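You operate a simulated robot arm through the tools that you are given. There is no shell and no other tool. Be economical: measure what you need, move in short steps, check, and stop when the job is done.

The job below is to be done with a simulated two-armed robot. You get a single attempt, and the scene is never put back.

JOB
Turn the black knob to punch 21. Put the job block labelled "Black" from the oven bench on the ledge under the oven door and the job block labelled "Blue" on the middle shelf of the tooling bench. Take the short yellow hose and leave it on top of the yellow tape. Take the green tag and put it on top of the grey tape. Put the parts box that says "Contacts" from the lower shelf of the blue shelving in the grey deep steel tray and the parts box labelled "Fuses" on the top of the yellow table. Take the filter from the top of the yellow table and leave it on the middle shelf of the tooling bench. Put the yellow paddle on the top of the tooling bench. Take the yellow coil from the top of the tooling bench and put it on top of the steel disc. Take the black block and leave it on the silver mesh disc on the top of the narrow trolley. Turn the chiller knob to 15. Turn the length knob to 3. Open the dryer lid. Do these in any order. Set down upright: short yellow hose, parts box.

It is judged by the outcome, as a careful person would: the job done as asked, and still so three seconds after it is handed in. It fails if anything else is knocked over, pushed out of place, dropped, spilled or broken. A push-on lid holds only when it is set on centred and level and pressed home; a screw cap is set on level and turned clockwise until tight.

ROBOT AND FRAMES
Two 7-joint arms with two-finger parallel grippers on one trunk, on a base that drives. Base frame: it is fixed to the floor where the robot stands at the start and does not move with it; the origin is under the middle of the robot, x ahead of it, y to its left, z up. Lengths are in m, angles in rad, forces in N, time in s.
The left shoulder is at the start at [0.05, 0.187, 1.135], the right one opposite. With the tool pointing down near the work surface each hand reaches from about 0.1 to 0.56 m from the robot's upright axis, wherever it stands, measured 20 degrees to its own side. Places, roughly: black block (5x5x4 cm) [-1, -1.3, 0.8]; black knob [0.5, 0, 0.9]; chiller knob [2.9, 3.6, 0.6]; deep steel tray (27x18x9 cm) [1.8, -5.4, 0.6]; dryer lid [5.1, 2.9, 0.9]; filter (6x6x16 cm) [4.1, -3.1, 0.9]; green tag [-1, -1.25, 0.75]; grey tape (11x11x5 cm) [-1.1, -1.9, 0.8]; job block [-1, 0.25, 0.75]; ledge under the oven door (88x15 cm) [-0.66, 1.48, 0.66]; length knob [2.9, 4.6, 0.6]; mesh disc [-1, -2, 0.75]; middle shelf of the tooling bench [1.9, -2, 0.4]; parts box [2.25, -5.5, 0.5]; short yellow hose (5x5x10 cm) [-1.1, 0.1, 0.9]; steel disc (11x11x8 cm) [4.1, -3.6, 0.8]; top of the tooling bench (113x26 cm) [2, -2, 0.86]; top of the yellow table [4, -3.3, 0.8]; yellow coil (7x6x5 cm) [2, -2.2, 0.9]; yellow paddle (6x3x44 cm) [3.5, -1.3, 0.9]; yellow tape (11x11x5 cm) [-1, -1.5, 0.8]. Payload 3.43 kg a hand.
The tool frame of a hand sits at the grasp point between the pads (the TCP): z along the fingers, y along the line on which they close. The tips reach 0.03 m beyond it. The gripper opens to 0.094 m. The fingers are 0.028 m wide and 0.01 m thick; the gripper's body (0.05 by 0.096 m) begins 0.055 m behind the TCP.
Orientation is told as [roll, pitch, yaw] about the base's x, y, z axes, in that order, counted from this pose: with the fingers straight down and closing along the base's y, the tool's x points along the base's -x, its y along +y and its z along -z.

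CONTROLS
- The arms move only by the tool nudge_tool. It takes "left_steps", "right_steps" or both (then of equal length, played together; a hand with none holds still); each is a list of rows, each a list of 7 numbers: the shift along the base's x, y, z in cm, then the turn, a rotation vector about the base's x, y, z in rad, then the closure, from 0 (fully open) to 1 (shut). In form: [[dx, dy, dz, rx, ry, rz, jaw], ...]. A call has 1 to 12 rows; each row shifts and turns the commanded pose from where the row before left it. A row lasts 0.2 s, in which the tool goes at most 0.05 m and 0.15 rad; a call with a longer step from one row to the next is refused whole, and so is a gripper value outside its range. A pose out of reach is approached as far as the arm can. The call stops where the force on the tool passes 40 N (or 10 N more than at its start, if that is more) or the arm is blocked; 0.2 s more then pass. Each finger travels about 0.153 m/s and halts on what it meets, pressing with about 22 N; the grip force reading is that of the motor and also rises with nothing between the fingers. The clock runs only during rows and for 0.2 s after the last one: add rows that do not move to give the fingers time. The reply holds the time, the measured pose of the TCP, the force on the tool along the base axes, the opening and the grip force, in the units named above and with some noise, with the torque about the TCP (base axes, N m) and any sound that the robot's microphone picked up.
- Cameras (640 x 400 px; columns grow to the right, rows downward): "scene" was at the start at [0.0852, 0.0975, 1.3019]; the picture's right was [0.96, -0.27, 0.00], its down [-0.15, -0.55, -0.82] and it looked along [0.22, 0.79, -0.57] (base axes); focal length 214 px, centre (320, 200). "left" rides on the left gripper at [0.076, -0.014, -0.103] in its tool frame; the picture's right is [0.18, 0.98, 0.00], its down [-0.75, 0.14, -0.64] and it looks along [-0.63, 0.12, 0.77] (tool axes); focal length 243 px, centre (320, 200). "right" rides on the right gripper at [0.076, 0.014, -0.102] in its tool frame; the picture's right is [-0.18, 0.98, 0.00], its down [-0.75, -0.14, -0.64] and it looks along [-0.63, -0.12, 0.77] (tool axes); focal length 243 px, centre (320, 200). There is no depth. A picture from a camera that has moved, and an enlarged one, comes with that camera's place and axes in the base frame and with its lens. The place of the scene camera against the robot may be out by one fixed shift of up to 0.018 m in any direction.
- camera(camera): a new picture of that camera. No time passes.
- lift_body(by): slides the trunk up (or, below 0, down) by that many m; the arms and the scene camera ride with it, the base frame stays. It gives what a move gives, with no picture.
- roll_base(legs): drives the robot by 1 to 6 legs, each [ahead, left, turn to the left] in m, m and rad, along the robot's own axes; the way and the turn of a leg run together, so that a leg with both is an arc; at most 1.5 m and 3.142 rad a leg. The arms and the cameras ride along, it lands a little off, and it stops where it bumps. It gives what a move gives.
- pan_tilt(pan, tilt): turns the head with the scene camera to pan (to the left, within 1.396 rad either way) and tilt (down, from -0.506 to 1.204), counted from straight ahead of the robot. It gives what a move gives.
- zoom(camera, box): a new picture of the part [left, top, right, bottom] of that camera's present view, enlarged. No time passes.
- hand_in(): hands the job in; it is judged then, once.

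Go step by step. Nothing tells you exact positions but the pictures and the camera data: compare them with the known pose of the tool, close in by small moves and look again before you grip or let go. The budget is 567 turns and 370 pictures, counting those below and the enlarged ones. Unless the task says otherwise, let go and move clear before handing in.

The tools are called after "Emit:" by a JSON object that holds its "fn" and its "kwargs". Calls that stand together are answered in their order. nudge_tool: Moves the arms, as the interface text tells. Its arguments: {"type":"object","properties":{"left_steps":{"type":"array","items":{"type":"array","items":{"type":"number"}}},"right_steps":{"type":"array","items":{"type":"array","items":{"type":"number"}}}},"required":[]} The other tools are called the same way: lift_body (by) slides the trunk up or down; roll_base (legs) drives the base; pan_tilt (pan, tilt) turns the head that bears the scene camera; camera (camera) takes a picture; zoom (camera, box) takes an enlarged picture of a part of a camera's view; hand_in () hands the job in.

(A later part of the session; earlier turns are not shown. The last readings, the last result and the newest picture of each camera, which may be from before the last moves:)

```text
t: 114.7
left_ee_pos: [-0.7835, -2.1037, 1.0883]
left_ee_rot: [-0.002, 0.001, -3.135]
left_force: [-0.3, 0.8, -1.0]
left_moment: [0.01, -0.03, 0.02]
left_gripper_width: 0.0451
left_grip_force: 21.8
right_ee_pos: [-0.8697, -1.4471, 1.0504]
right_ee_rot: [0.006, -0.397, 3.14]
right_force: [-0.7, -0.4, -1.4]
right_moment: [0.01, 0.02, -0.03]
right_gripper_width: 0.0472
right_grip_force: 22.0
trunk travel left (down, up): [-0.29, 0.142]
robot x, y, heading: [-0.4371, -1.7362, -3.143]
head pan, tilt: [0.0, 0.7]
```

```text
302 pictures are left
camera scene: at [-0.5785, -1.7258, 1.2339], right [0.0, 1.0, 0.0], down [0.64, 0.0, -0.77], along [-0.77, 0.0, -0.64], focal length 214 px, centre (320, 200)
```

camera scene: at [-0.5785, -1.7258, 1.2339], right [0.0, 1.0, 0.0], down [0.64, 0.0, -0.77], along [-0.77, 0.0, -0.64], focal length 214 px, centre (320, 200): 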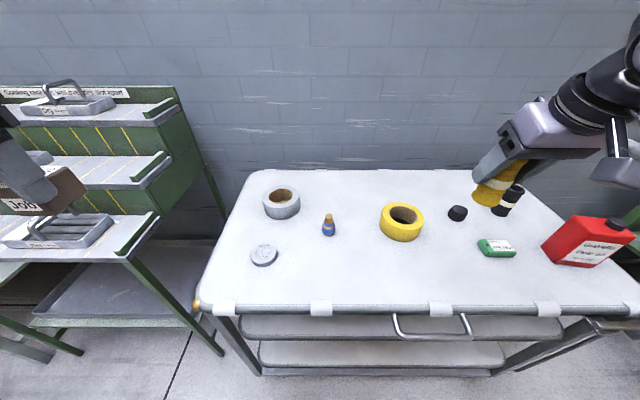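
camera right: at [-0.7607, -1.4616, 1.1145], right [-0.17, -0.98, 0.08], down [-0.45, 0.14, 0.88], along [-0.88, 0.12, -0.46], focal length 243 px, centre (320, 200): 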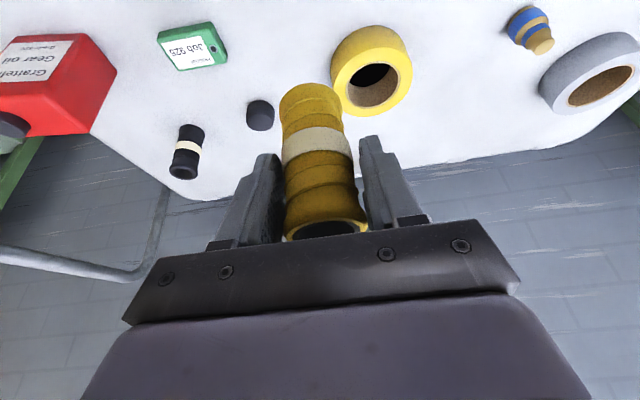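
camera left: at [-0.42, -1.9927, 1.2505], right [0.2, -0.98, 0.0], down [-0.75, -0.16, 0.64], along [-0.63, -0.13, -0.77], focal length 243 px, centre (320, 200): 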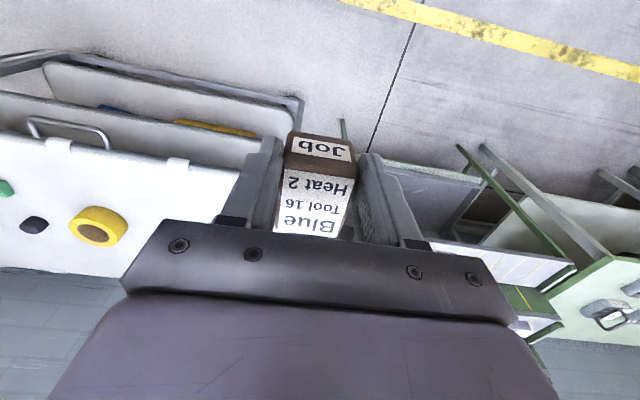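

Emit:
{"fn": "nudge_tool", "kwargs": {"right_steps": [[-3.5, -1, -2, 0, 0, 0, 0.8], [-3.5, -1, -2, 0, 0, 0, 0.8], [-3.5, -1, -2, 0, 0, 0, 0.8], [-2.1, -0.5, -2, 0, 0, 0, 0.8]]}}

Emit:
{"fn": "camera", "kwargs": {"camera": "right"}}

Emit:
{"fn": "zoom", "kwargs": {"camera": "scene", "box": [350, 140, 510, 260]}}

```text
t: 115.7
left_ee_pos: [-0.7834, -2.1033, 1.0875]
left_ee_rot: [-0.002, 0.001, -3.134]
left_force: [0.9, 0.2, 0.0]
left_moment: [0.02, 0.01, 0.02]
left_gripper_width: 0.0452
left_grip_force: 21.7
right_ee_pos: [-0.9979, -1.4802, 0.9697]
right_ee_rot: [0.003, -0.397, 3.139]
right_force: [-0.5, 0.2, -0.9]
right_moment: [0.0, -0.03, 0.01]
right_gripper_width: 0.0474
right_grip_force: 22.3
trunk travel left (down, up): [-0.29, 0.142]
robot x, y, heading: [-0.4372, -1.7369, -3.139]
head pan, tilt: [0.0, 0.7]
```

```text
301 pictures are left
camera right: at [-0.888, -1.495, 1.0348], right [-0.17, -0.98, 0.07], down [-0.45, 0.14, 0.88], along [-0.88, 0.12, -0.46], focal length 243 px, centre (320, 200)
```

right: 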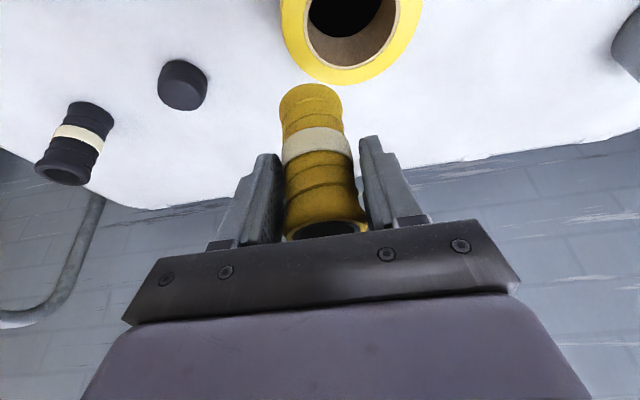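

```text
3.33 times, centred on (430, 200) of scene
camera zoom: at [-0.5789, -1.7263, 1.2339], right [0.0, 1.0, 0.0], down [0.64, 0.0, -0.76], along [-0.76, 0.0, -0.64], focal length 715 px, centre (-47, 200)
```

zoom: 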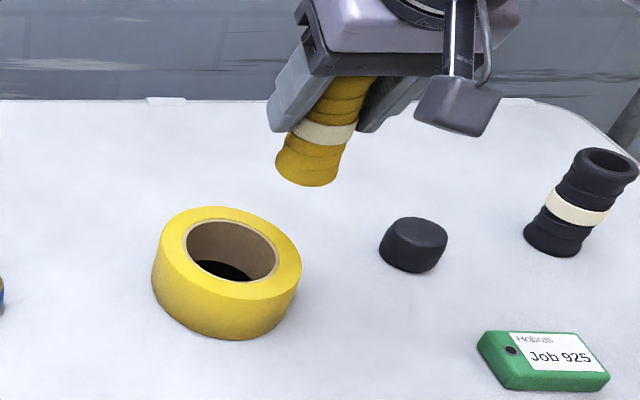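

Emit:
{"fn": "nudge_tool", "kwargs": {"right_steps": [[0.4, 0, -2.5, 0, 0, 0, 0.8], [0.3, 0, -2, 0, 0, 0, 0.8], [0, 0, -0.5, 0, 0, 0, 0.8]]}}

Emit:
{"fn": "zoom", "kwargs": {"camera": "scene", "box": [350, 140, 510, 260]}}

Emit:
{"fn": "camera", "kwargs": {"camera": "right"}}

```text
t: 116.5
left_ee_pos: [-0.7839, -2.1038, 1.0883]
left_ee_rot: [-0.002, 0.001, -3.135]
left_force: [0.2, 0.9, 0.1]
left_moment: [0.02, 0.0, 0.01]
left_gripper_width: 0.0454
left_grip_force: 21.9
right_ee_pos: [-0.9899, -1.4816, 0.9192]
right_ee_rot: [0.004, -0.396, 3.137]
right_force: [0.4, 0.3, -1.5]
right_moment: [0.0, 0.0, -0.01]
right_gripper_width: 0.0475
right_grip_force: 21.8
trunk travel left (down, up): [-0.29, 0.142]
robot x, y, heading: [-0.4378, -1.7388, -3.132]
head pan, tilt: [0.0, 0.7]
```

```text
3.33 times, centred on (430, 200) of scene
camera zoom: at [-0.5787, -1.7263, 1.2339], right [0.0, 1.0, 0.0], down [0.64, 0.0, -0.76], along [-0.76, 0.0, -0.64], focal length 715 px, centre (-47, 200)
```

zoom: 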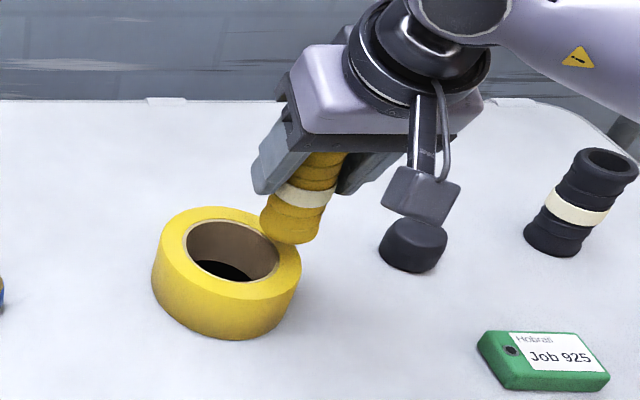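

```text
298 pictures are left
camera right: at [-0.8807, -1.4951, 0.9841], right [-0.17, -0.98, 0.07], down [-0.45, 0.14, 0.88], along [-0.88, 0.12, -0.46], focal length 243 px, centre (320, 200)
```

right: 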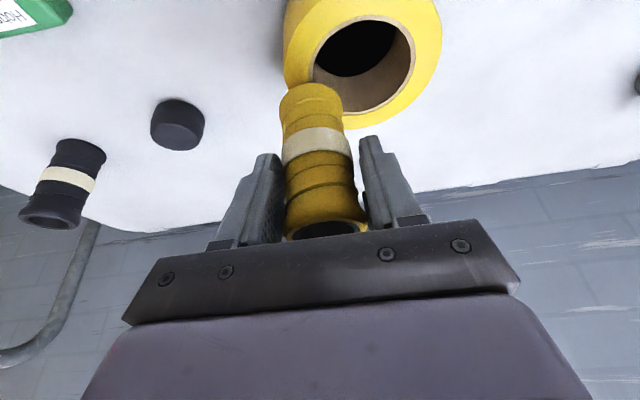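

Emit:
{"fn": "nudge_tool", "kwargs": {"right_steps": [[0, -0.3, -0.5, 0, 0, 0, 0.8], [0, 0, -0.5, 0, 0, 0, 0.8]]}}

Emit:
{"fn": "zoom", "kwargs": {"camera": "scene", "box": [350, 150, 470, 240]}}

```text
t: 117.1
left_ee_pos: [-0.7837, -2.1049, 1.0868]
left_ee_rot: [-0.002, 0.0, -3.136]
left_force: [-0.3, 0.3, -1.1]
left_moment: [0.0, -0.03, -0.03]
left_gripper_width: 0.0453
left_grip_force: 21.6
right_ee_pos: [-0.9901, -1.4835, 0.91]
right_ee_rot: [0.003, -0.395, 3.139]
right_force: [-0.3, -0.5, -0.7]
right_moment: [0.01, 0.02, 0.04]
right_gripper_width: 0.0474
right_grip_force: 22.2
trunk travel left (down, up): [-0.29, 0.142]
robot x, y, heading: [-0.4394, -1.7369, -3.136]
head pan, tilt: [0.0, 0.7]
```

```text
4.44 times, centred on (410, 195) of scene
camera zoom: at [-0.5787, -1.7263, 1.2339], right [0.0, 1.0, 0.0], down [0.64, 0.0, -0.76], along [-0.76, 0.0, -0.64], focal length 953 px, centre (-80, 222)
```

zoom: 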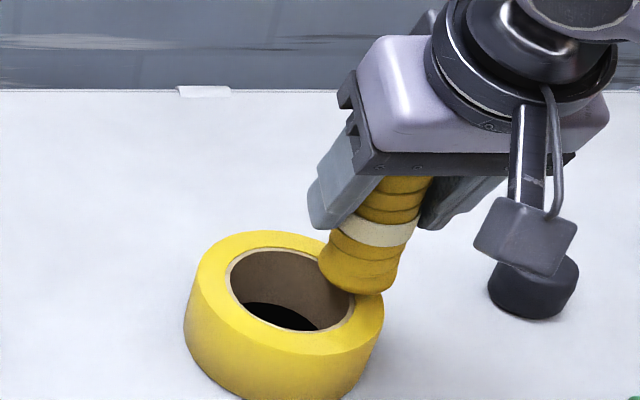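

Emit:
{"fn": "nudge_tool", "kwargs": {"right_steps": [[0, 0, -0.4, 0, 0, 0, 0.8], [0, 0, -0.4, 0, 0, 0, 0.8]]}}

Emit:
{"fn": "zoom", "kwargs": {"camera": "scene", "box": [350, 150, 470, 240]}}

```text
t: 117.7
left_ee_pos: [-0.7831, -2.1032, 1.0876]
left_ee_rot: [-0.001, 0.0, -3.133]
left_force: [1.0, 0.4, -2.1]
left_moment: [-0.03, -0.01, 0.01]
left_gripper_width: 0.0452
left_grip_force: 22.0
right_ee_pos: [-0.9899, -1.4844, 0.9021]
right_ee_rot: [0.003, -0.396, 3.14]
right_force: [0.3, -0.4, -0.9]
right_moment: [-0.05, -0.05, 0.01]
right_gripper_width: 0.0477
right_grip_force: 21.8
trunk travel left (down, up): [-0.29, 0.142]
robot x, y, heading: [-0.4379, -1.7393, -3.142]
head pan, tilt: [0.0, 0.7]
```

```text
4.44 times, centred on (410, 195) of scene
camera zoom: at [-0.5787, -1.7263, 1.2339], right [0.0, 1.0, 0.0], down [0.64, 0.0, -0.76], along [-0.76, 0.0, -0.64], focal length 953 px, centre (-80, 222)
```

zoom: 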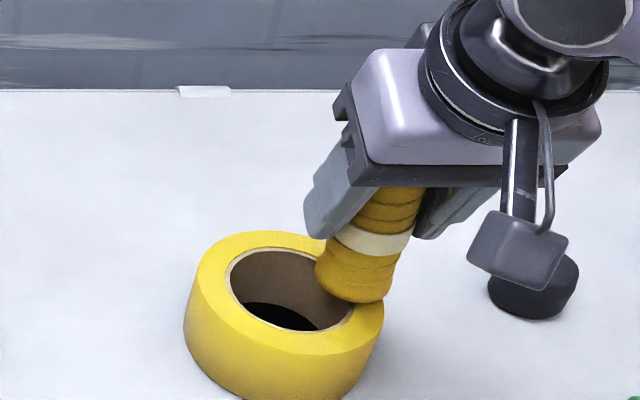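

Emit:
{"fn": "nudge_tool", "kwargs": {"right_steps": [[0, 0.4, -0.3, 0, 0, 0, 0.8], [0, 0, -0.3, 0, 0, 0, 0.8], [0, 0, -0.3, 0, 0, 0, 0.8]]}}

Emit:
{"fn": "zoom", "kwargs": {"camera": "scene", "box": [350, 150, 470, 240]}}

```text
t: 118.5
left_ee_pos: [-0.782, -2.105, 1.0893]
left_ee_rot: [-0.002, -0.002, -3.136]
left_force: [-0.2, 0.0, -0.6]
left_moment: [0.01, -0.01, -0.01]
left_gripper_width: 0.0455
left_grip_force: 22.4
right_ee_pos: [-0.9908, -1.481, 0.8958]
right_ee_rot: [0.005, -0.402, 3.138]
right_force: [5.0, 1.5, 12.3]
right_moment: [-0.07, -0.38, 0.11]
right_gripper_width: 0.0471
right_grip_force: 22.3
trunk travel left (down, up): [-0.29, 0.142]
robot x, y, heading: [-0.4352, -1.7358, -3.137]
head pan, tilt: [0.0, 0.7]
```

```text
4.44 times, centred on (410, 195) of scene
camera zoom: at [-0.5771, -1.7265, 1.2344], right [0.0, 1.0, 0.0], down [0.64, 0.0, -0.77], along [-0.77, 0.0, -0.64], focal length 953 px, centre (-80, 222)
```

zoom: 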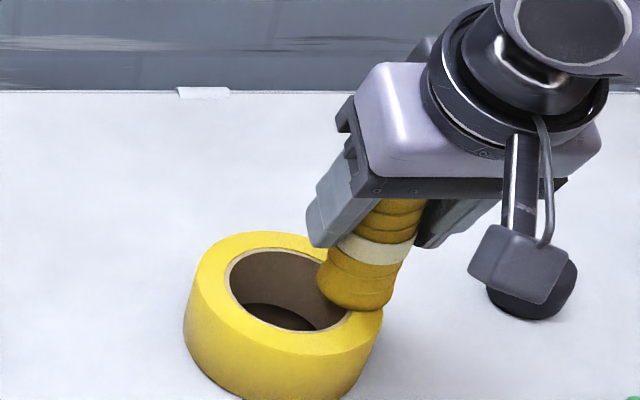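

Emit:
{"fn": "nudge_tool", "kwargs": {"right_steps": [[0, 0, 0.1, 0, 0, 0, 0.7], [0, 0, 0, 0, 0, 0, 0.4], [0, 0, 0, 0, 0, 0, 0.2], [0, 0, 0, 0, 0, 0, 0.1], [0.8, 0, 2, 0, 0, 0, 0.1], [1.5, 0, 3.5, 0, 0, 0, 0.1], [1.5, 0, 3.5, 0, 0, 0, 0.1], [2, 0, 3.5, 0, 0, 0, 0]]}}

Emit:
{"fn": "zoom", "kwargs": {"camera": "scene", "box": [350, 150, 470, 240]}}

Emit:
{"fn": "camera", "kwargs": {"camera": "right"}}

```text
t: 120.3
left_ee_pos: [-0.7827, -2.1039, 1.0878]
left_ee_rot: [-0.002, -0.001, -3.135]
left_force: [0.3, 0.6, 0.4]
left_moment: [0.0, -0.03, -0.01]
left_gripper_width: 0.0451
left_grip_force: 22.8
right_ee_pos: [-0.9336, -1.4814, 1.0174]
right_ee_rot: [0.002, -0.396, 3.138]
right_force: [0.4, -0.4, 0.6]
right_moment: [0.03, 0.0, -0.03]
right_gripper_width: 0.0941
right_grip_force: 0.0
trunk travel left (down, up): [-0.29, 0.142]
robot x, y, heading: [-0.438, -1.7343, -3.135]
head pan, tilt: [0.0, 0.7]
```

```text
4.44 times, centred on (410, 195) of scene
camera zoom: at [-0.5784, -1.7264, 1.2339], right [0.0, 1.0, 0.0], down [0.64, 0.0, -0.77], along [-0.77, 0.0, -0.64], focal length 953 px, centre (-80, 222)
```

zoom: 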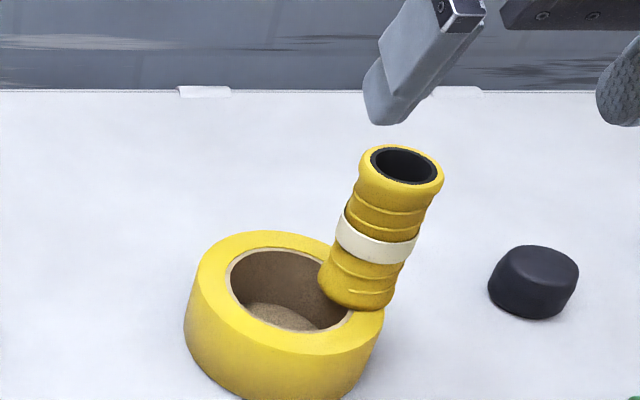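

```text
293 pictures are left
camera right: at [-0.8242, -1.4949, 1.0826], right [-0.17, -0.98, 0.07], down [-0.45, 0.14, 0.88], along [-0.88, 0.12, -0.46], focal length 243 px, centre (320, 200)
```

right: 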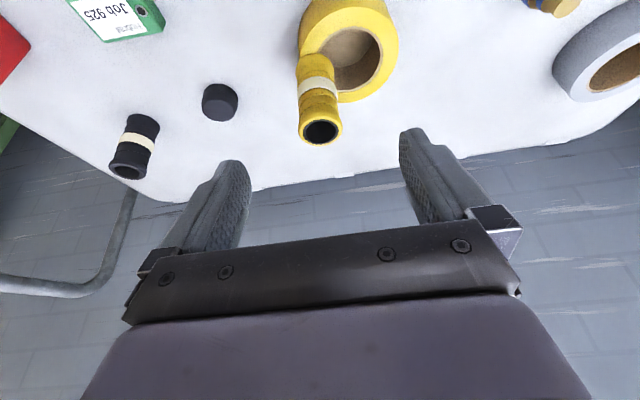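

Emit:
{"fn": "nudge_tool", "kwargs": {"right_steps": [[2, 0, 2, 0, -0.1, 0, 0], [2, 0, 2, 0, -0.1, 0, 0], [0, 0, 1, 0, -0.1, 0, 0], [0, 0, 0, 0, -0.096, 0, 0]]}}

Emit:
{"fn": "roll_base", "kwargs": {"legs": [[0, -0.24, 0]]}}

Emit:
{"fn": "camera", "kwargs": {"camera": "right"}}

Emit:
{"fn": "camera", "kwargs": {"camera": "scene"}}

```text
t: 121.3
left_ee_pos: [-0.7832, -2.1037, 1.0866]
left_ee_rot: [-0.002, 0.001, -3.135]
left_force: [-0.6, 0.4, -0.7]
left_moment: [0.0, 0.0, -0.01]
left_gripper_width: 0.0452
left_grip_force: 22.1
right_ee_pos: [-0.8927, -1.4816, 1.0677]
right_ee_rot: [0.003, 0.002, 3.139]
right_force: [-0.3, -0.4, -0.5]
right_moment: [-0.04, 0.02, 0.0]
right_gripper_width: 0.094
right_grip_force: 0.0
trunk travel left (down, up): [-0.29, 0.142]
robot x, y, heading: [-0.4391, -1.7397, -3.137]
head pan, tilt: [0.0, 0.7]
```

```text
t: 124.0
left_ee_pos: [-0.7839, -1.8626, 1.0877]
left_ee_rot: [-0.003, 0.0, -3.134]
left_force: [-0.1, 0.1, -0.6]
left_moment: [0.0, -0.04, -0.03]
left_gripper_width: 0.0454
left_grip_force: 22.3
right_ee_pos: [-0.8953, -1.2393, 1.0672]
right_ee_rot: [0.004, 0.001, 3.142]
right_force: [0.0, 0.3, 0.1]
right_moment: [0.03, 0.03, -0.02]
right_gripper_width: 0.0937
right_grip_force: 0.2
trunk travel left (down, up): [-0.29, 0.142]
robot x, y, heading: [-0.4372, -1.4971, -3.138]
head pan, tilt: [0.0, 0.7]
```

```text
292 pictures are left
camera right: at [-0.8184, -1.2532, 1.1698], right [-0.18, -0.98, 0.0], down [-0.75, 0.14, 0.64], along [-0.63, 0.12, -0.77], focal length 243 px, centre (320, 200)
```

right: 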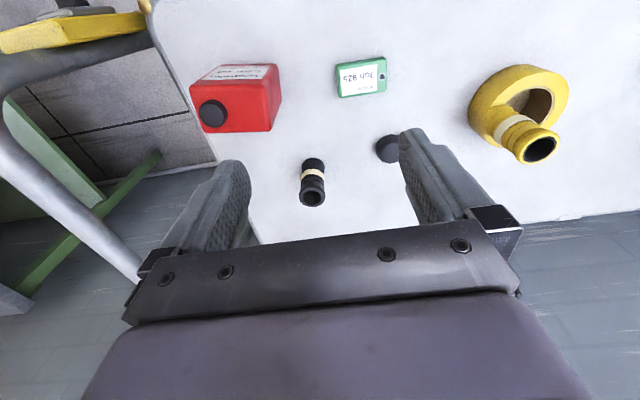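

```text
291 pictures are left
camera scene: at [-0.5797, -1.4843, 1.2339], right [-0.01, 1.0, 0.0], down [0.64, 0.0, -0.76], along [-0.76, 0.0, -0.64], focal length 214 px, centre (320, 200)
```

scene: 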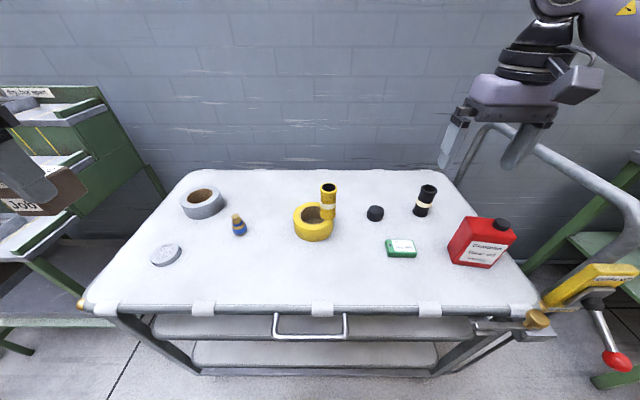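

Emit:
{"fn": "nudge_tool", "kwargs": {"right_steps": [[-0.4, -1.4, -4, 0, 0, 0, 0], [-0.5, -1.4, -4, 0, 0, 0, 0], [-0.5, -1.3, -4, 0, 0, 0, 0], [-0.5, -1.3, -4, 0, 0, 0, 0]]}}

Emit:
{"fn": "camera", "kwargs": {"camera": "right"}}

Emit:
{"fn": "zoom", "kwargs": {"camera": "scene", "box": [340, 170, 500, 290]}}

```text
t: 125.0
left_ee_pos: [-0.7838, -1.8634, 1.0887]
left_ee_rot: [-0.003, 0.0, -3.134]
left_force: [0.5, 0.3, -0.3]
left_moment: [-0.01, 0.02, -0.05]
left_gripper_width: 0.0454
left_grip_force: 22.1
right_ee_pos: [-0.9112, -1.2949, 0.9055]
right_ee_rot: [0.003, -0.001, 3.142]
right_force: [-0.6, -0.8, 0.3]
right_moment: [0.0, 0.0, 0.02]
right_gripper_width: 0.0939
right_grip_force: 0.0
trunk travel left (down, up): [-0.29, 0.142]
robot x, y, heading: [-0.4399, -1.494, -3.136]
head pan, tilt: [0.0, 0.7]
```

```text
290 pictures are left
camera right: at [-0.8357, -1.3074, 1.0081], right [-0.18, -0.98, 0.0], down [-0.75, 0.14, 0.64], along [-0.63, 0.12, -0.77], focal length 243 px, centre (320, 200)
```

right: 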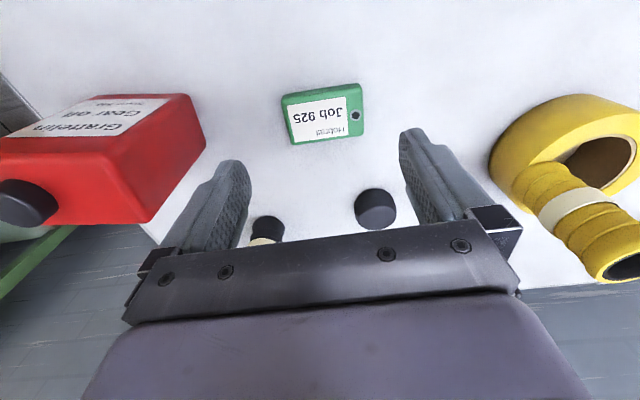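

```text
3.33 times, centred on (420, 230) of scene
camera zoom: at [-0.5799, -1.4845, 1.2339], right [-0.01, 1.0, 0.0], down [0.64, 0.0, -0.76], along [-0.76, 0.0, -0.64], focal length 715 px, centre (-13, 100)
```

zoom: 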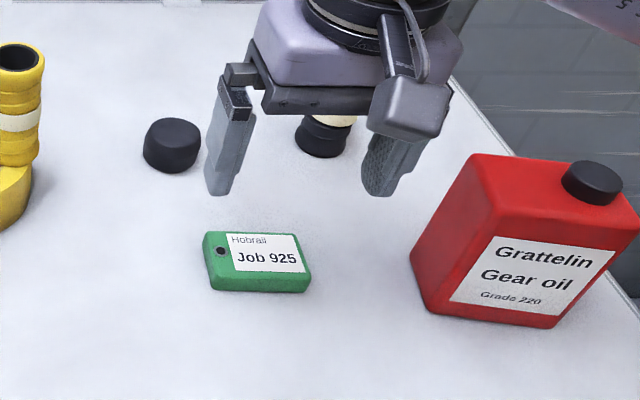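

Emit:
{"fn": "nudge_tool", "kwargs": {"right_steps": [[-0.5, 0.1, -4, 0, 0, 0, 0], [0, 0, -3.5, 0, 0, 0, 0], [0, 0, -1, 0, 0, 0, 0]]}}

Emit:
{"fn": "camera", "kwargs": {"camera": "right"}}

Emit:
{"fn": "zoom", "kwargs": {"camera": "scene", "box": [340, 170, 500, 290]}}

```text
t: 125.8
left_ee_pos: [-0.7839, -1.862, 1.0881]
left_ee_rot: [0.0, 0.0, -3.133]
left_force: [0.1, -0.7, -0.5]
left_moment: [-0.03, 0.0, 0.0]
left_gripper_width: 0.0451
left_grip_force: 21.8
right_ee_pos: [-0.918, -1.2928, 0.822]
right_ee_rot: [0.003, -0.002, 3.143]
right_force: [1.5, -0.4, 0.0]
right_moment: [0.0, 0.0, 0.01]
right_gripper_width: 0.0941
right_grip_force: 0.1
trunk travel left (down, up): [-0.29, 0.142]
robot x, y, heading: [-0.4405, -1.4964, -3.142]
head pan, tilt: [0.0, 0.7]
```

```text
288 pictures are left
camera right: at [-0.8424, -1.3065, 0.9246], right [-0.18, -0.98, 0.0], down [-0.75, 0.14, 0.64], along [-0.63, 0.12, -0.77], focal length 243 px, centre (320, 200)
```

right: 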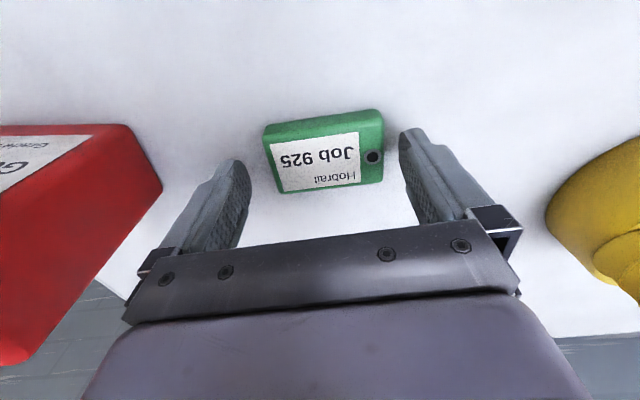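

```text
3.33 times, centred on (420, 230) of scene
camera zoom: at [-0.5797, -1.4845, 1.2339], right [-0.01, 1.0, 0.0], down [0.64, 0.0, -0.76], along [-0.76, 0.0, -0.64], focal length 715 px, centre (-13, 100)
```

zoom: 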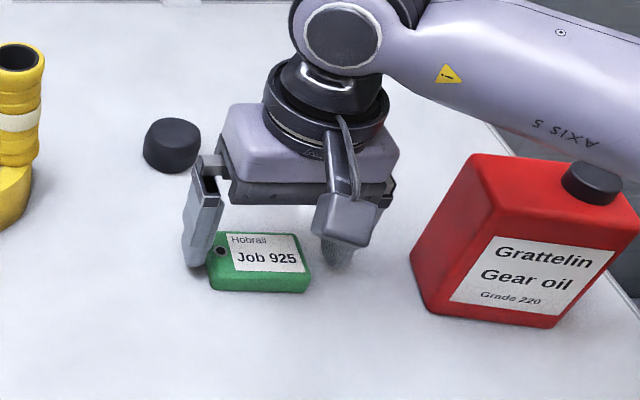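

Emit:
{"fn": "nudge_tool", "kwargs": {"right_steps": [[0, 0.2, -1.0, 0, 0, 0, 0], [0, 0, -0.4, 0, 0, 0, 0], [0, 0, -0.4, 0, 0, 0, 0]]}}

Emit:
{"fn": "camera", "kwargs": {"camera": "right"}}

```text
t: 126.6
left_ee_pos: [-0.7812, -1.863, 1.0889]
left_ee_rot: [-0.001, -0.002, -3.133]
left_force: [-0.1, -0.5, -0.9]
left_moment: [0.01, -0.03, 0.02]
left_gripper_width: 0.0452
left_grip_force: 21.7
right_ee_pos: [-0.9191, -1.2887, 0.8101]
right_ee_rot: [0.002, -0.01, 3.141]
right_force: [3.4, 4.3, 30.3]
right_moment: [1.63, -0.51, 0.08]
right_gripper_width: 0.0941
right_grip_force: 0.0
trunk travel left (down, up): [-0.29, 0.142]
robot x, y, heading: [-0.4429, -1.4997, -3.14]
head pan, tilt: [0.0, 0.7]
```

```text
286 pictures are left
camera right: at [-0.8415, -1.3039, 0.911], right [-0.18, -0.98, 0.0], down [-0.75, 0.14, 0.65], along [-0.64, 0.12, -0.76], focal length 243 px, centre (320, 200)
```

right: 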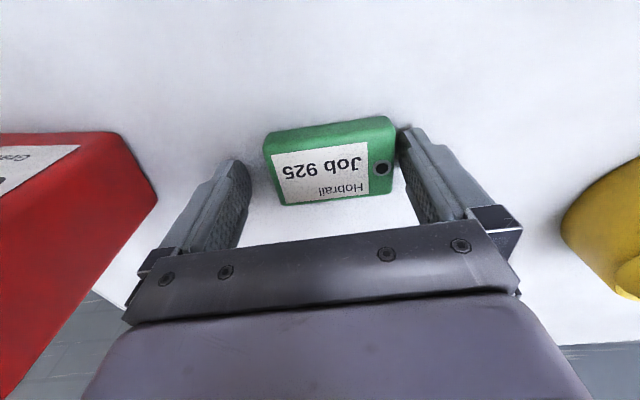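

Emit:
{"fn": "nudge_tool", "kwargs": {"right_steps": [[0.5, 0, 0.9, 0, 0, 0, 0], [0, -0.8, 0, 0, 0, 0, 0], [0, 0, -0.3, 0, 0, 0, 0]]}}

Emit:
{"fn": "camera", "kwargs": {"camera": "right"}}

```text
t: 127.4
left_ee_pos: [-0.7835, -1.8626, 1.0878]
left_ee_rot: [-0.002, 0.0, -3.133]
left_force: [-0.1, -1.1, -0.7]
left_moment: [-0.02, -0.04, -0.01]
left_gripper_width: 0.0452
left_grip_force: 22.7
right_ee_pos: [-0.9128, -1.2998, 0.8095]
right_ee_rot: [0.001, 0.001, 3.142]
right_force: [0.5, -0.3, -0.6]
right_moment: [-0.03, -0.01, 0.0]
right_gripper_width: 0.0939
right_grip_force: 0.1
trunk travel left (down, up): [-0.29, 0.142]
robot x, y, heading: [-0.4426, -1.4952, -3.138]
head pan, tilt: [0.0, 0.7]
```

```text
285 pictures are left
camera right: at [-0.8367, -1.3125, 0.9118], right [-0.18, -0.98, 0.0], down [-0.75, 0.14, 0.64], along [-0.63, 0.12, -0.77], focal length 243 px, centre (320, 200)
```

right: 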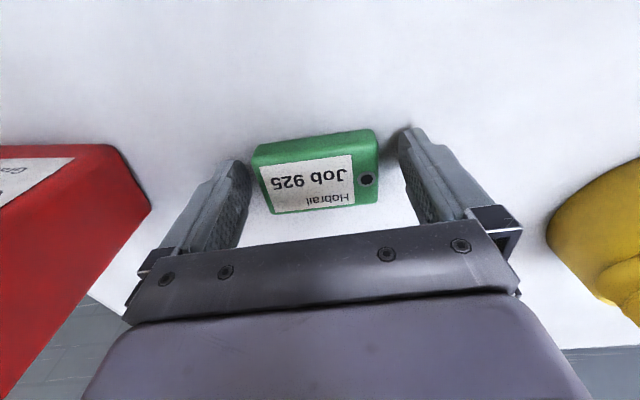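

Emit:
{"fn": "nudge_tool", "kwargs": {"right_steps": [[0, 0.3, 0.1, 0, 0, 0, 0.1], [0, 0, 0, 0, 0, 0, 0.4], [0, 0, 0, 0, 0, 0, 0.6], [0, 0, 0, 0, 0, 0, 0.6]]}}

Emit:
{"fn": "camera", "kwargs": {"camera": "right"}}

```text
t: 128.4
left_ee_pos: [-0.7824, -1.862, 1.0868]
left_ee_rot: [-0.001, -0.001, -3.133]
left_force: [0.9, -0.2, -1.5]
left_moment: [0.0, -0.01, -0.03]
left_gripper_width: 0.0455
left_grip_force: 21.9
right_ee_pos: [-0.9129, -1.2963, 0.8112]
right_ee_rot: [0.003, 0.001, 3.141]
right_force: [0.0, 0.2, -0.5]
right_moment: [0.0, 0.05, 0.03]
right_gripper_width: 0.0692
right_grip_force: 22.2
trunk travel left (down, up): [-0.29, 0.142]
robot x, y, heading: [-0.4397, -1.4984, -3.138]
head pan, tilt: [0.0, 0.7]
```

```text
284 pictures are left
camera right: at [-0.8371, -1.3097, 0.9132], right [-0.18, -0.98, 0.0], down [-0.75, 0.14, 0.64], along [-0.63, 0.12, -0.77], focal length 243 px, centre (320, 200)
```

right: 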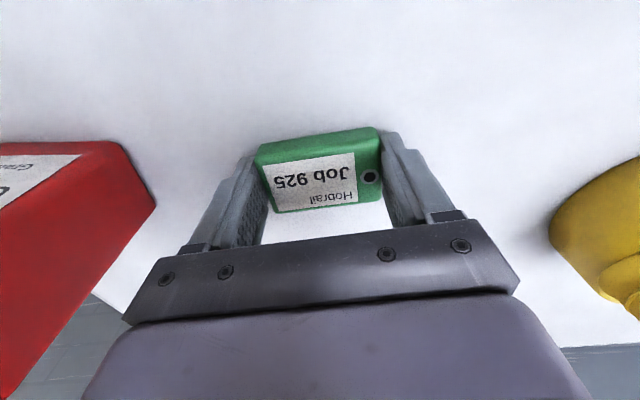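

Emit:
{"fn": "nudge_tool", "kwargs": {"right_steps": [[0, 0, 0, 0, 0, 0, 0.2], [0, 0, 0.3, 0, 0.1, 0, 0], [0, 0, 0, 0, 0.1, 0, 0], [0, 0, 0, 0, 0.1, 0, 0], [0, 0, 0, 0, 0.1, 0, 0]]}}

Emit:
{"fn": "camera", "kwargs": {"camera": "right"}}

```text
t: 129.6
left_ee_pos: [-0.7843, -1.8623, 1.0874]
left_ee_rot: [0.0, -0.001, -3.133]
left_force: [-0.9, 0.2, -1.6]
left_moment: [0.03, -0.02, 0.01]
left_gripper_width: 0.0453
left_grip_force: 21.8
right_ee_pos: [-0.9138, -1.296, 0.8137]
right_ee_rot: [0.005, -0.402, 3.142]
right_force: [-0.3, -0.4, 0.3]
right_moment: [0.04, 0.05, 0.0]
right_gripper_width: 0.0942
right_grip_force: 0.2
trunk travel left (down, up): [-0.29, 0.142]
robot x, y, heading: [-0.438, -1.4977, -3.136]
head pan, tilt: [0.0, 0.7]
```

```text
283 pictures are left
camera right: at [-0.8038, -1.3095, 0.8786], right [-0.17, -0.98, 0.07], down [-0.44, 0.14, 0.89], along [-0.88, 0.12, -0.46], focal length 243 px, centre (320, 200)
```

right: 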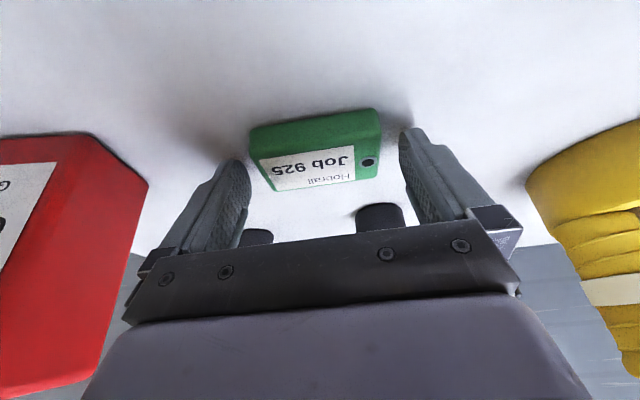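

Emit:
{"fn": "nudge_tool", "kwargs": {"right_steps": [[0.8, 0.1, -0.1, 0, 0, 0, 0.1], [0, 0, 0, 0, 0, 0, 0.4], [0, 0, 0, 0, 0, 0, 0.6], [0, 0, 0, 0, 0, 0, 0.6]]}}

Emit:
{"fn": "nudge_tool", "kwargs": {"right_steps": [[0, 0, 3, 0, 0, 0, 0.6], [0, 0, 4, 0, 0, 0, 0.6], [0, 0, 4, 0, 0, 0, 0.6], [0, 0, 4, 0, 0, 0, 0.6], [0, 0, 4, 0, 0, 0, 0.6], [3, 0, 3, 0, 0, 0, 0.6]], "left_steps": [[2, 0, 3, 0, 0, 0, 0.8], [3, 0, 3, 0, 0, 0, 0.8], [3, 0, 2, 0, 0, 0, 0.8], [2, 0, 2, 0, 0, 0, 0.8], [1, 0, 0, 0, 0, 0, 0.8], [0, 0, 0, 0, 0, 0, 0.8]]}}

Emit:
{"fn": "camera", "kwargs": {"camera": "right"}}

Emit:
{"fn": "camera", "kwargs": {"camera": "scene"}}

```text
t: 130.6
left_ee_pos: [-0.7842, -1.8641, 1.0879]
left_ee_rot: [-0.001, 0.0, -3.134]
left_force: [-1.4, 0.8, -0.8]
left_moment: [0.01, -0.02, -0.01]
left_gripper_width: 0.0453
left_grip_force: 21.8
right_ee_pos: [-0.9056, -1.2945, 0.8136]
right_ee_rot: [0.004, -0.402, 3.142]
right_force: [-0.1, -0.2, 0.9]
right_moment: [-0.06, 0.02, 0.02]
right_gripper_width: 0.0692
right_grip_force: 22.4
trunk travel left (down, up): [-0.29, 0.142]
robot x, y, heading: [-0.4438, -1.4999, -3.131]
head pan, tilt: [0.0, 0.7]
```

```text
t: 132.0
left_ee_pos: [-0.6733, -1.8632, 1.1877]
left_ee_rot: [-0.002, -0.001, -3.133]
left_force: [-0.1, -0.2, -1.2]
left_moment: [-0.02, 0.01, -0.01]
left_gripper_width: 0.0453
left_grip_force: 21.6
right_ee_pos: [-0.8765, -1.2949, 1.0373]
right_ee_rot: [0.002, -0.401, 3.141]
right_force: [0.8, -0.2, -0.8]
right_moment: [0.0, 0.03, 0.01]
right_gripper_width: 0.0692
right_grip_force: 21.8
trunk travel left (down, up): [-0.29, 0.142]
robot x, y, heading: [-0.4385, -1.4945, -3.138]
head pan, tilt: [0.0, 0.7]
```

```text
282 pictures are left
camera right: at [-0.7663, -1.3092, 1.1002], right [-0.17, -0.98, 0.07], down [-0.44, 0.14, 0.88], along [-0.88, 0.12, -0.46], focal length 243 px, centre (320, 200)
```

right: 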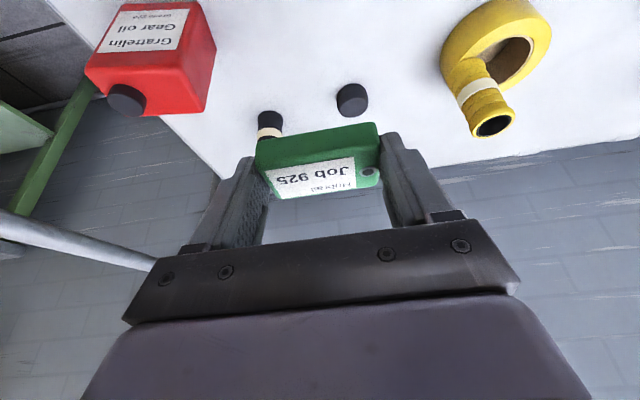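

```text
281 pictures are left
camera scene: at [-0.5794, -1.4845, 1.2339], right [-0.01, 1.0, 0.0], down [0.64, 0.0, -0.77], along [-0.77, 0.0, -0.64], focal length 214 px, centre (320, 200)
```

scene: 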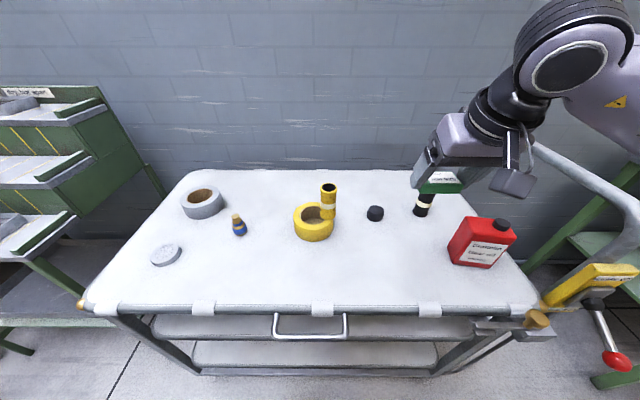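

Emit:
{"fn": "roll_base", "kwargs": {"legs": [[0, 0.57, 0]]}}

Emit:
{"fn": "camera", "kwargs": {"camera": "right"}}

Emit:
{"fn": "camera", "kwargs": {"camera": "scene"}}

```text
t: 137.5
left_ee_pos: [-0.669, -2.4292, 1.1879]
left_ee_rot: [-0.002, -0.001, -3.13]
left_force: [0.2, -0.3, -2.3]
left_moment: [0.01, -0.05, 0.02]
left_gripper_width: 0.0453
left_grip_force: 22.3
right_ee_pos: [-0.8737, -1.8639, 1.0354]
right_ee_rot: [0.004, -0.4, -3.14]
right_force: [-0.7, -0.2, -0.3]
right_moment: [0.0, -0.02, 0.01]
right_gripper_width: 0.0692
right_grip_force: 21.9
trunk travel left (down, up): [-0.29, 0.142]
robot x, y, heading: [-0.4387, -2.0625, -3.131]
head pan, tilt: [0.0, 0.7]
```

```text
280 pictures are left
camera right: at [-0.7636, -1.8761, 1.0998], right [-0.17, -0.98, 0.07], down [-0.44, 0.14, 0.88], along [-0.88, 0.11, -0.46], focal length 243 px, centre (320, 200)
```

right: 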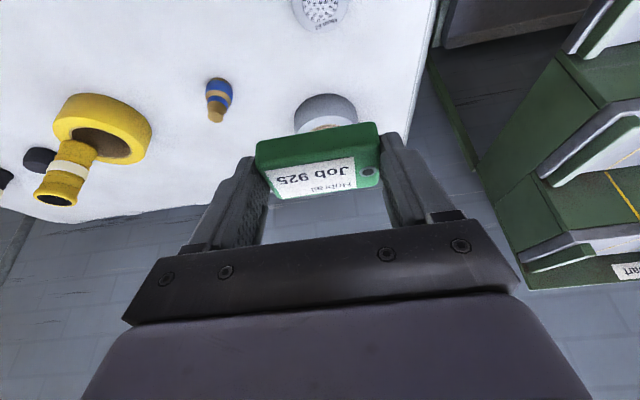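

```text
279 pictures are left
camera scene: at [-0.5761, -2.0509, 1.2339], right [-0.01, 1.0, 0.0], down [0.64, 0.01, -0.76], along [-0.76, -0.01, -0.64], focal length 214 px, centre (320, 200)
```

scene: 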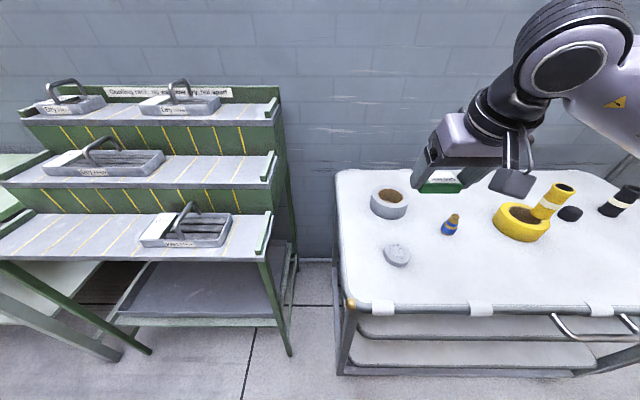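

Emit:
{"fn": "roll_base", "kwargs": {"legs": [[0.04, 0, -0.01]]}}

Emit:
{"fn": "nudge_tool", "kwargs": {"right_steps": [[-4, 0, -2, 0, 0, 0, 0.6], [-4, 0, -2, 0, 0, 0, 0.6], [-3, 0, -2, 0, 0, 0, 0.6], [-2, 0, -2, 0, 0, 0, 0.6]]}}

Emit:
{"fn": "camera", "kwargs": {"camera": "right"}}

Emit:
{"fn": "zoom", "kwargs": {"camera": "scene", "box": [340, 120, 500, 240]}}

```text
t: 138.3
left_ee_pos: [-0.702, -2.4375, 1.188]
left_ee_rot: [-0.002, 0.002, -3.133]
left_force: [1.0, -0.6, -0.4]
left_moment: [0.05, 0.09, -0.02]
left_gripper_width: 0.0455
left_grip_force: 22.3
right_ee_pos: [-0.9051, -1.8696, 1.0345]
right_ee_rot: [0.003, -0.401, 3.14]
right_force: [-1.2, -0.9, 0.4]
right_moment: [0.03, -0.09, -0.04]
right_gripper_width: 0.0689
right_grip_force: 21.8
trunk travel left (down, up): [-0.29, 0.142]
robot x, y, heading: [-0.4691, -2.0708, -3.132]
head pan, tilt: [0.0, 0.7]
```

```text
t: 139.3
left_ee_pos: [-0.7004, -2.4372, 1.1881]
left_ee_rot: [-0.002, 0.001, -3.133]
left_force: [0.4, -0.9, -0.7]
left_moment: [0.03, -0.05, 0.02]
left_gripper_width: 0.0454
left_grip_force: 22.1
right_ee_pos: [-1.0359, -1.8694, 0.9555]
right_ee_rot: [0.003, -0.4, 3.142]
right_force: [-0.3, -0.1, -0.3]
right_moment: [0.04, -0.01, -0.01]
right_gripper_width: 0.069
right_grip_force: 22.3
trunk travel left (down, up): [-0.29, 0.142]
robot x, y, heading: [-0.468, -2.073, -3.138]
head pan, tilt: [0.0, 0.7]
```

```text
278 pictures are left
camera right: at [-0.9262, -1.8826, 1.0197], right [-0.17, -0.98, 0.07], down [-0.44, 0.14, 0.88], along [-0.88, 0.12, -0.46], focal length 243 px, centre (320, 200)
```

right: 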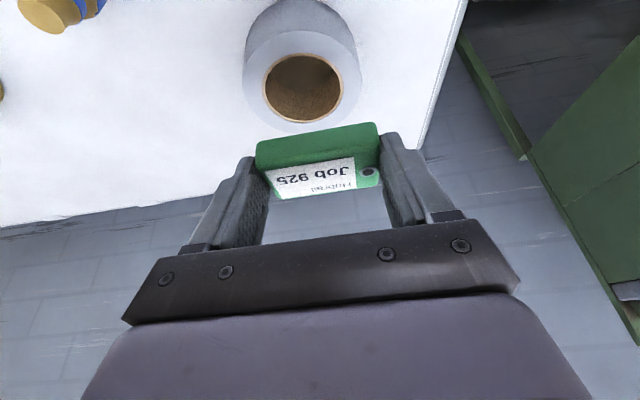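

```text
3.33 times, centred on (420, 180) of scene
camera zoom: at [-0.6077, -2.0588, 1.2339], right [-0.01, 1.0, 0.0], down [0.64, 0.0, -0.76], along [-0.76, 0.0, -0.64], focal length 715 px, centre (-13, 267)
```

zoom: 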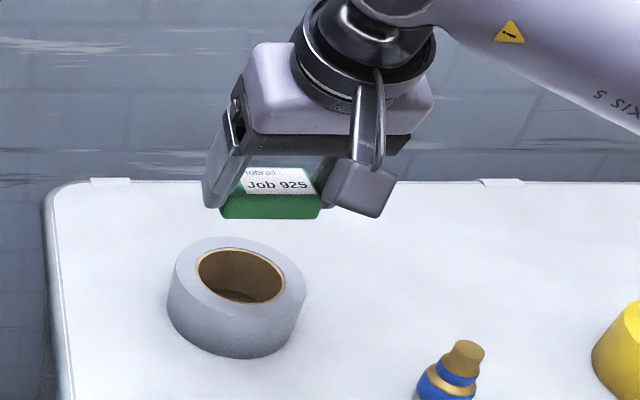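

Emit:
{"fn": "nudge_tool", "kwargs": {"right_steps": [[-1.5, 0.7, -2.5, 0, 0, 0, 0.6], [-1.4, 0.6, -2.5, 0, 0, 0, 0.6], [0, 0, -2, 0, 0, 0, 0.6]]}}

Emit:
{"fn": "camera", "kwargs": {"camera": "right"}}

Emit:
{"fn": "zoom", "kwargs": {"camera": "scene", "box": [340, 120, 500, 240]}}

```text
t: 140.1
left_ee_pos: [-0.7013, -2.4371, 1.1877]
left_ee_rot: [-0.001, 0.0, -3.133]
left_force: [0.7, 0.5, -0.7]
left_moment: [0.01, -0.04, -0.03]
left_gripper_width: 0.0455
left_grip_force: 22.7
right_ee_pos: [-1.0638, -1.8551, 0.8851]
right_ee_rot: [0.002, -0.402, 3.143]
right_force: [0.2, -0.6, -0.6]
right_moment: [-0.03, -0.02, -0.01]
right_gripper_width: 0.0688
right_grip_force: 21.6
trunk travel left (down, up): [-0.29, 0.142]
robot x, y, heading: [-0.4687, -2.0691, -3.135]
head pan, tilt: [0.0, 0.7]
```

```text
276 pictures are left
camera right: at [-0.9532, -1.869, 0.9495], right [-0.17, -0.98, 0.07], down [-0.44, 0.14, 0.88], along [-0.88, 0.12, -0.46], focal length 243 px, centre (320, 200)
```

right: 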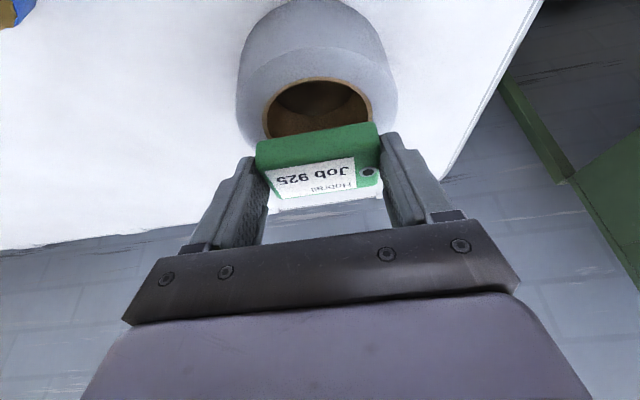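

```text
3.33 times, centred on (420, 180) of scene
camera zoom: at [-0.6076, -2.0588, 1.2339], right [-0.01, 1.0, 0.0], down [0.64, 0.0, -0.76], along [-0.76, 0.0, -0.64], focal length 715 px, centre (-13, 267)
```

zoom: 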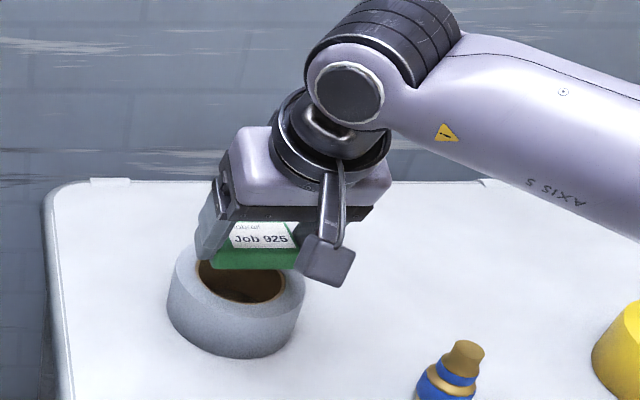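

Emit:
{"fn": "nudge_tool", "kwargs": {"right_steps": [[0, -0.3, -0.8, 0, 0, 0, 0.6], [0, 0, -0.5, 0, 0, 0, 0.6], [0, 0, -0.4, 0, 0, 0, 0.6]]}}

Emit:
{"fn": "zoom", "kwargs": {"camera": "scene", "box": [360, 140, 460, 215]}}

```text
t: 140.9
left_ee_pos: [-0.7011, -2.4367, 1.1883]
left_ee_rot: [-0.002, 0.0, -3.132]
left_force: [0.1, -0.6, -0.3]
left_moment: [0.0, -0.01, -0.02]
left_gripper_width: 0.0454
left_grip_force: 22.5
right_ee_pos: [-1.0637, -1.8597, 0.8675]
right_ee_rot: [0.003, -0.4, 3.137]
right_force: [-0.5, 0.6, 0.2]
right_moment: [-0.02, 0.01, 0.01]
right_gripper_width: 0.0691
right_grip_force: 21.6
trunk travel left (down, up): [-0.29, 0.142]
robot x, y, heading: [-0.4677, -2.0723, -3.135]
head pan, tilt: [0.0, 0.7]
```

```text
5.33 times, centred on (410, 178) of scene
camera zoom: at [-0.6076, -2.0588, 1.2339], right [-0.01, 1.0, 0.0], down [0.64, 0.0, -0.76], along [-0.76, 0.0, -0.64], focal length 1144 px, centre (-160, 320)
```

zoom: 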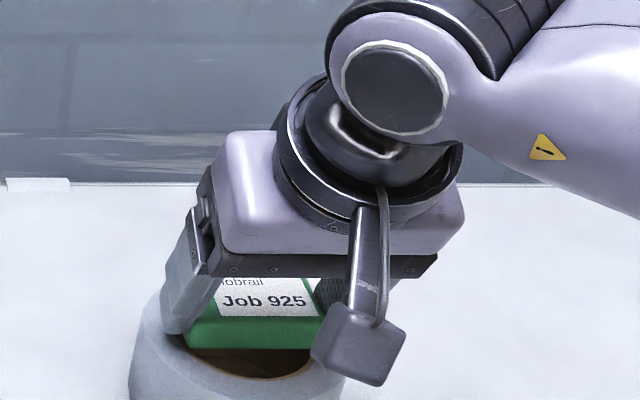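

Emit:
{"fn": "nudge_tool", "kwargs": {"right_steps": [[0, 0, -0.3, 0, 0, 0, 0.6], [0, 0, -0.3, 0, 0, 0, 0.6]]}}

```text
t: 141.5
left_ee_pos: [-0.7, -2.4377, 1.1876]
left_ee_rot: [-0.002, 0.0, -3.133]
left_force: [0.3, -0.6, -1.2]
left_moment: [0.01, -0.03, 0.0]
left_gripper_width: 0.0453
left_grip_force: 21.4
right_ee_pos: [-1.0629, -1.8592, 0.8621]
right_ee_rot: [0.003, -0.4, 3.142]
right_force: [-1.3, -0.3, -0.8]
right_moment: [0.0, -0.04, 0.01]
right_gripper_width: 0.0686
right_grip_force: 21.5
trunk travel left (down, up): [-0.29, 0.142]
robot x, y, heading: [-0.4654, -2.0718, -3.135]
head pan, tilt: [0.0, 0.7]
```

Emit:
{"fn": "nudge_tool", "kwargs": {"right_steps": [[0, 0, -0.3, 0, 0, 0, 0.6], [0, 0, -0.3, 0, 0, 0, 0.6]]}}

Emit:
{"fn": "zoom", "kwargs": {"camera": "right", "box": [200, 80, 440, 230]}}

```text
t: 142.1
left_ee_pos: [-0.6993, -2.4384, 1.189]
left_ee_rot: [-0.001, -0.002, -3.132]
left_force: [1.0, -0.2, -1.0]
left_moment: [0.01, 0.02, -0.03]
left_gripper_width: 0.0454
left_grip_force: 22.6
right_ee_pos: [-1.0647, -1.8604, 0.8605]
right_ee_rot: [0.005, -0.408, 3.14]
right_force: [3.7, 3.3, 20.6]
right_moment: [0.38, -0.11, -0.09]
right_gripper_width: 0.0691
right_grip_force: 22.1
trunk travel left (down, up): [-0.29, 0.142]
robot x, y, heading: [-0.4672, -2.0671, -3.138]
head pan, tilt: [0.0, 0.7]
```

```text
2.67 times, centred on (320, 155) of right
camera zoom: at [-0.9536, -1.8736, 0.9241], right [-0.17, -0.98, 0.08], down [-0.44, 0.14, 0.89], along [-0.88, 0.12, -0.45], focal length 647 px, centre (320, 320)
```

zoom: 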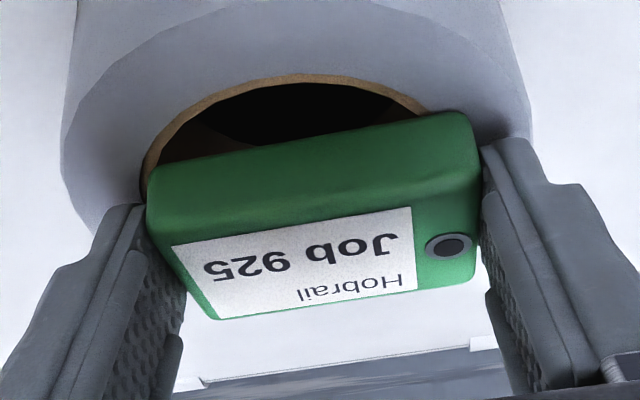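

Emit:
{"fn": "nudge_tool", "kwargs": {"right_steps": [[0, 0, 0.8, 0, 0, 0, 0.6], [0.6, 0.3, 0, 0, 0, 0, 0.6], [0, 0, -0.3, 0, 0, 0, 0.6], [0, 0, -0.4, 0, 0, 0, 0.6]]}}

Emit:
{"fn": "zoom", "kwargs": {"camera": "right", "box": [200, 80, 440, 230]}}

Emit:
{"fn": "zoom", "kwargs": {"camera": "scene", "box": [360, 150, 460, 225]}}

```text
t: 143.1
left_ee_pos: [-0.6999, -2.4379, 1.1887]
left_ee_rot: [-0.003, -0.002, -3.132]
left_force: [-0.5, -0.4, -1.3]
left_moment: [0.05, -0.01, 0.0]
left_gripper_width: 0.0454
left_grip_force: 22.5
right_ee_pos: [-1.0576, -1.858, 0.8603]
right_ee_rot: [0.002, -0.404, 3.142]
right_force: [2.3, -0.7, 11.9]
right_moment: [0.1, 0.05, 0.08]
right_gripper_width: 0.0691
right_grip_force: 21.8
trunk travel left (down, up): [-0.29, 0.142]
robot x, y, heading: [-0.4698, -2.0717, -3.135]
head pan, tilt: [0.0, 0.7]
```

```text
2.67 times, centred on (320, 155) of right
camera zoom: at [-0.9476, -1.8706, 0.9245], right [-0.17, -0.98, 0.08], down [-0.44, 0.14, 0.89], along [-0.88, 0.12, -0.46], focal length 647 px, centre (320, 320)
```

zoom: 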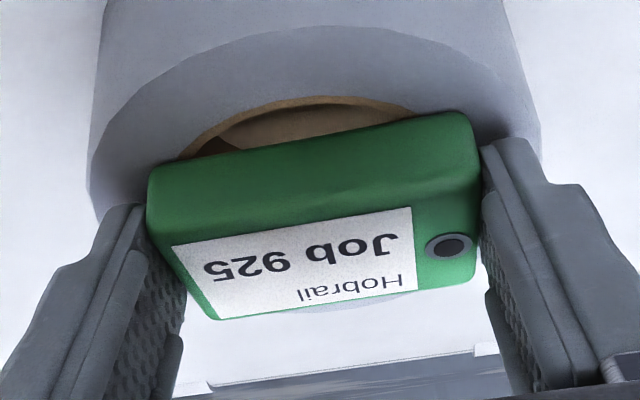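

```text
5.33 times, centred on (410, 188) of scene
camera zoom: at [-0.6062, -2.0594, 1.2344], right [-0.01, 1.0, 0.0], down [0.64, 0.0, -0.77], along [-0.77, 0.0, -0.64], focal length 1144 px, centre (-160, 267)
```

zoom: 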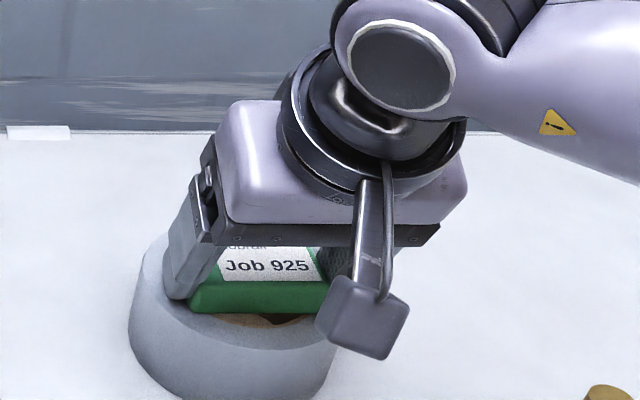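

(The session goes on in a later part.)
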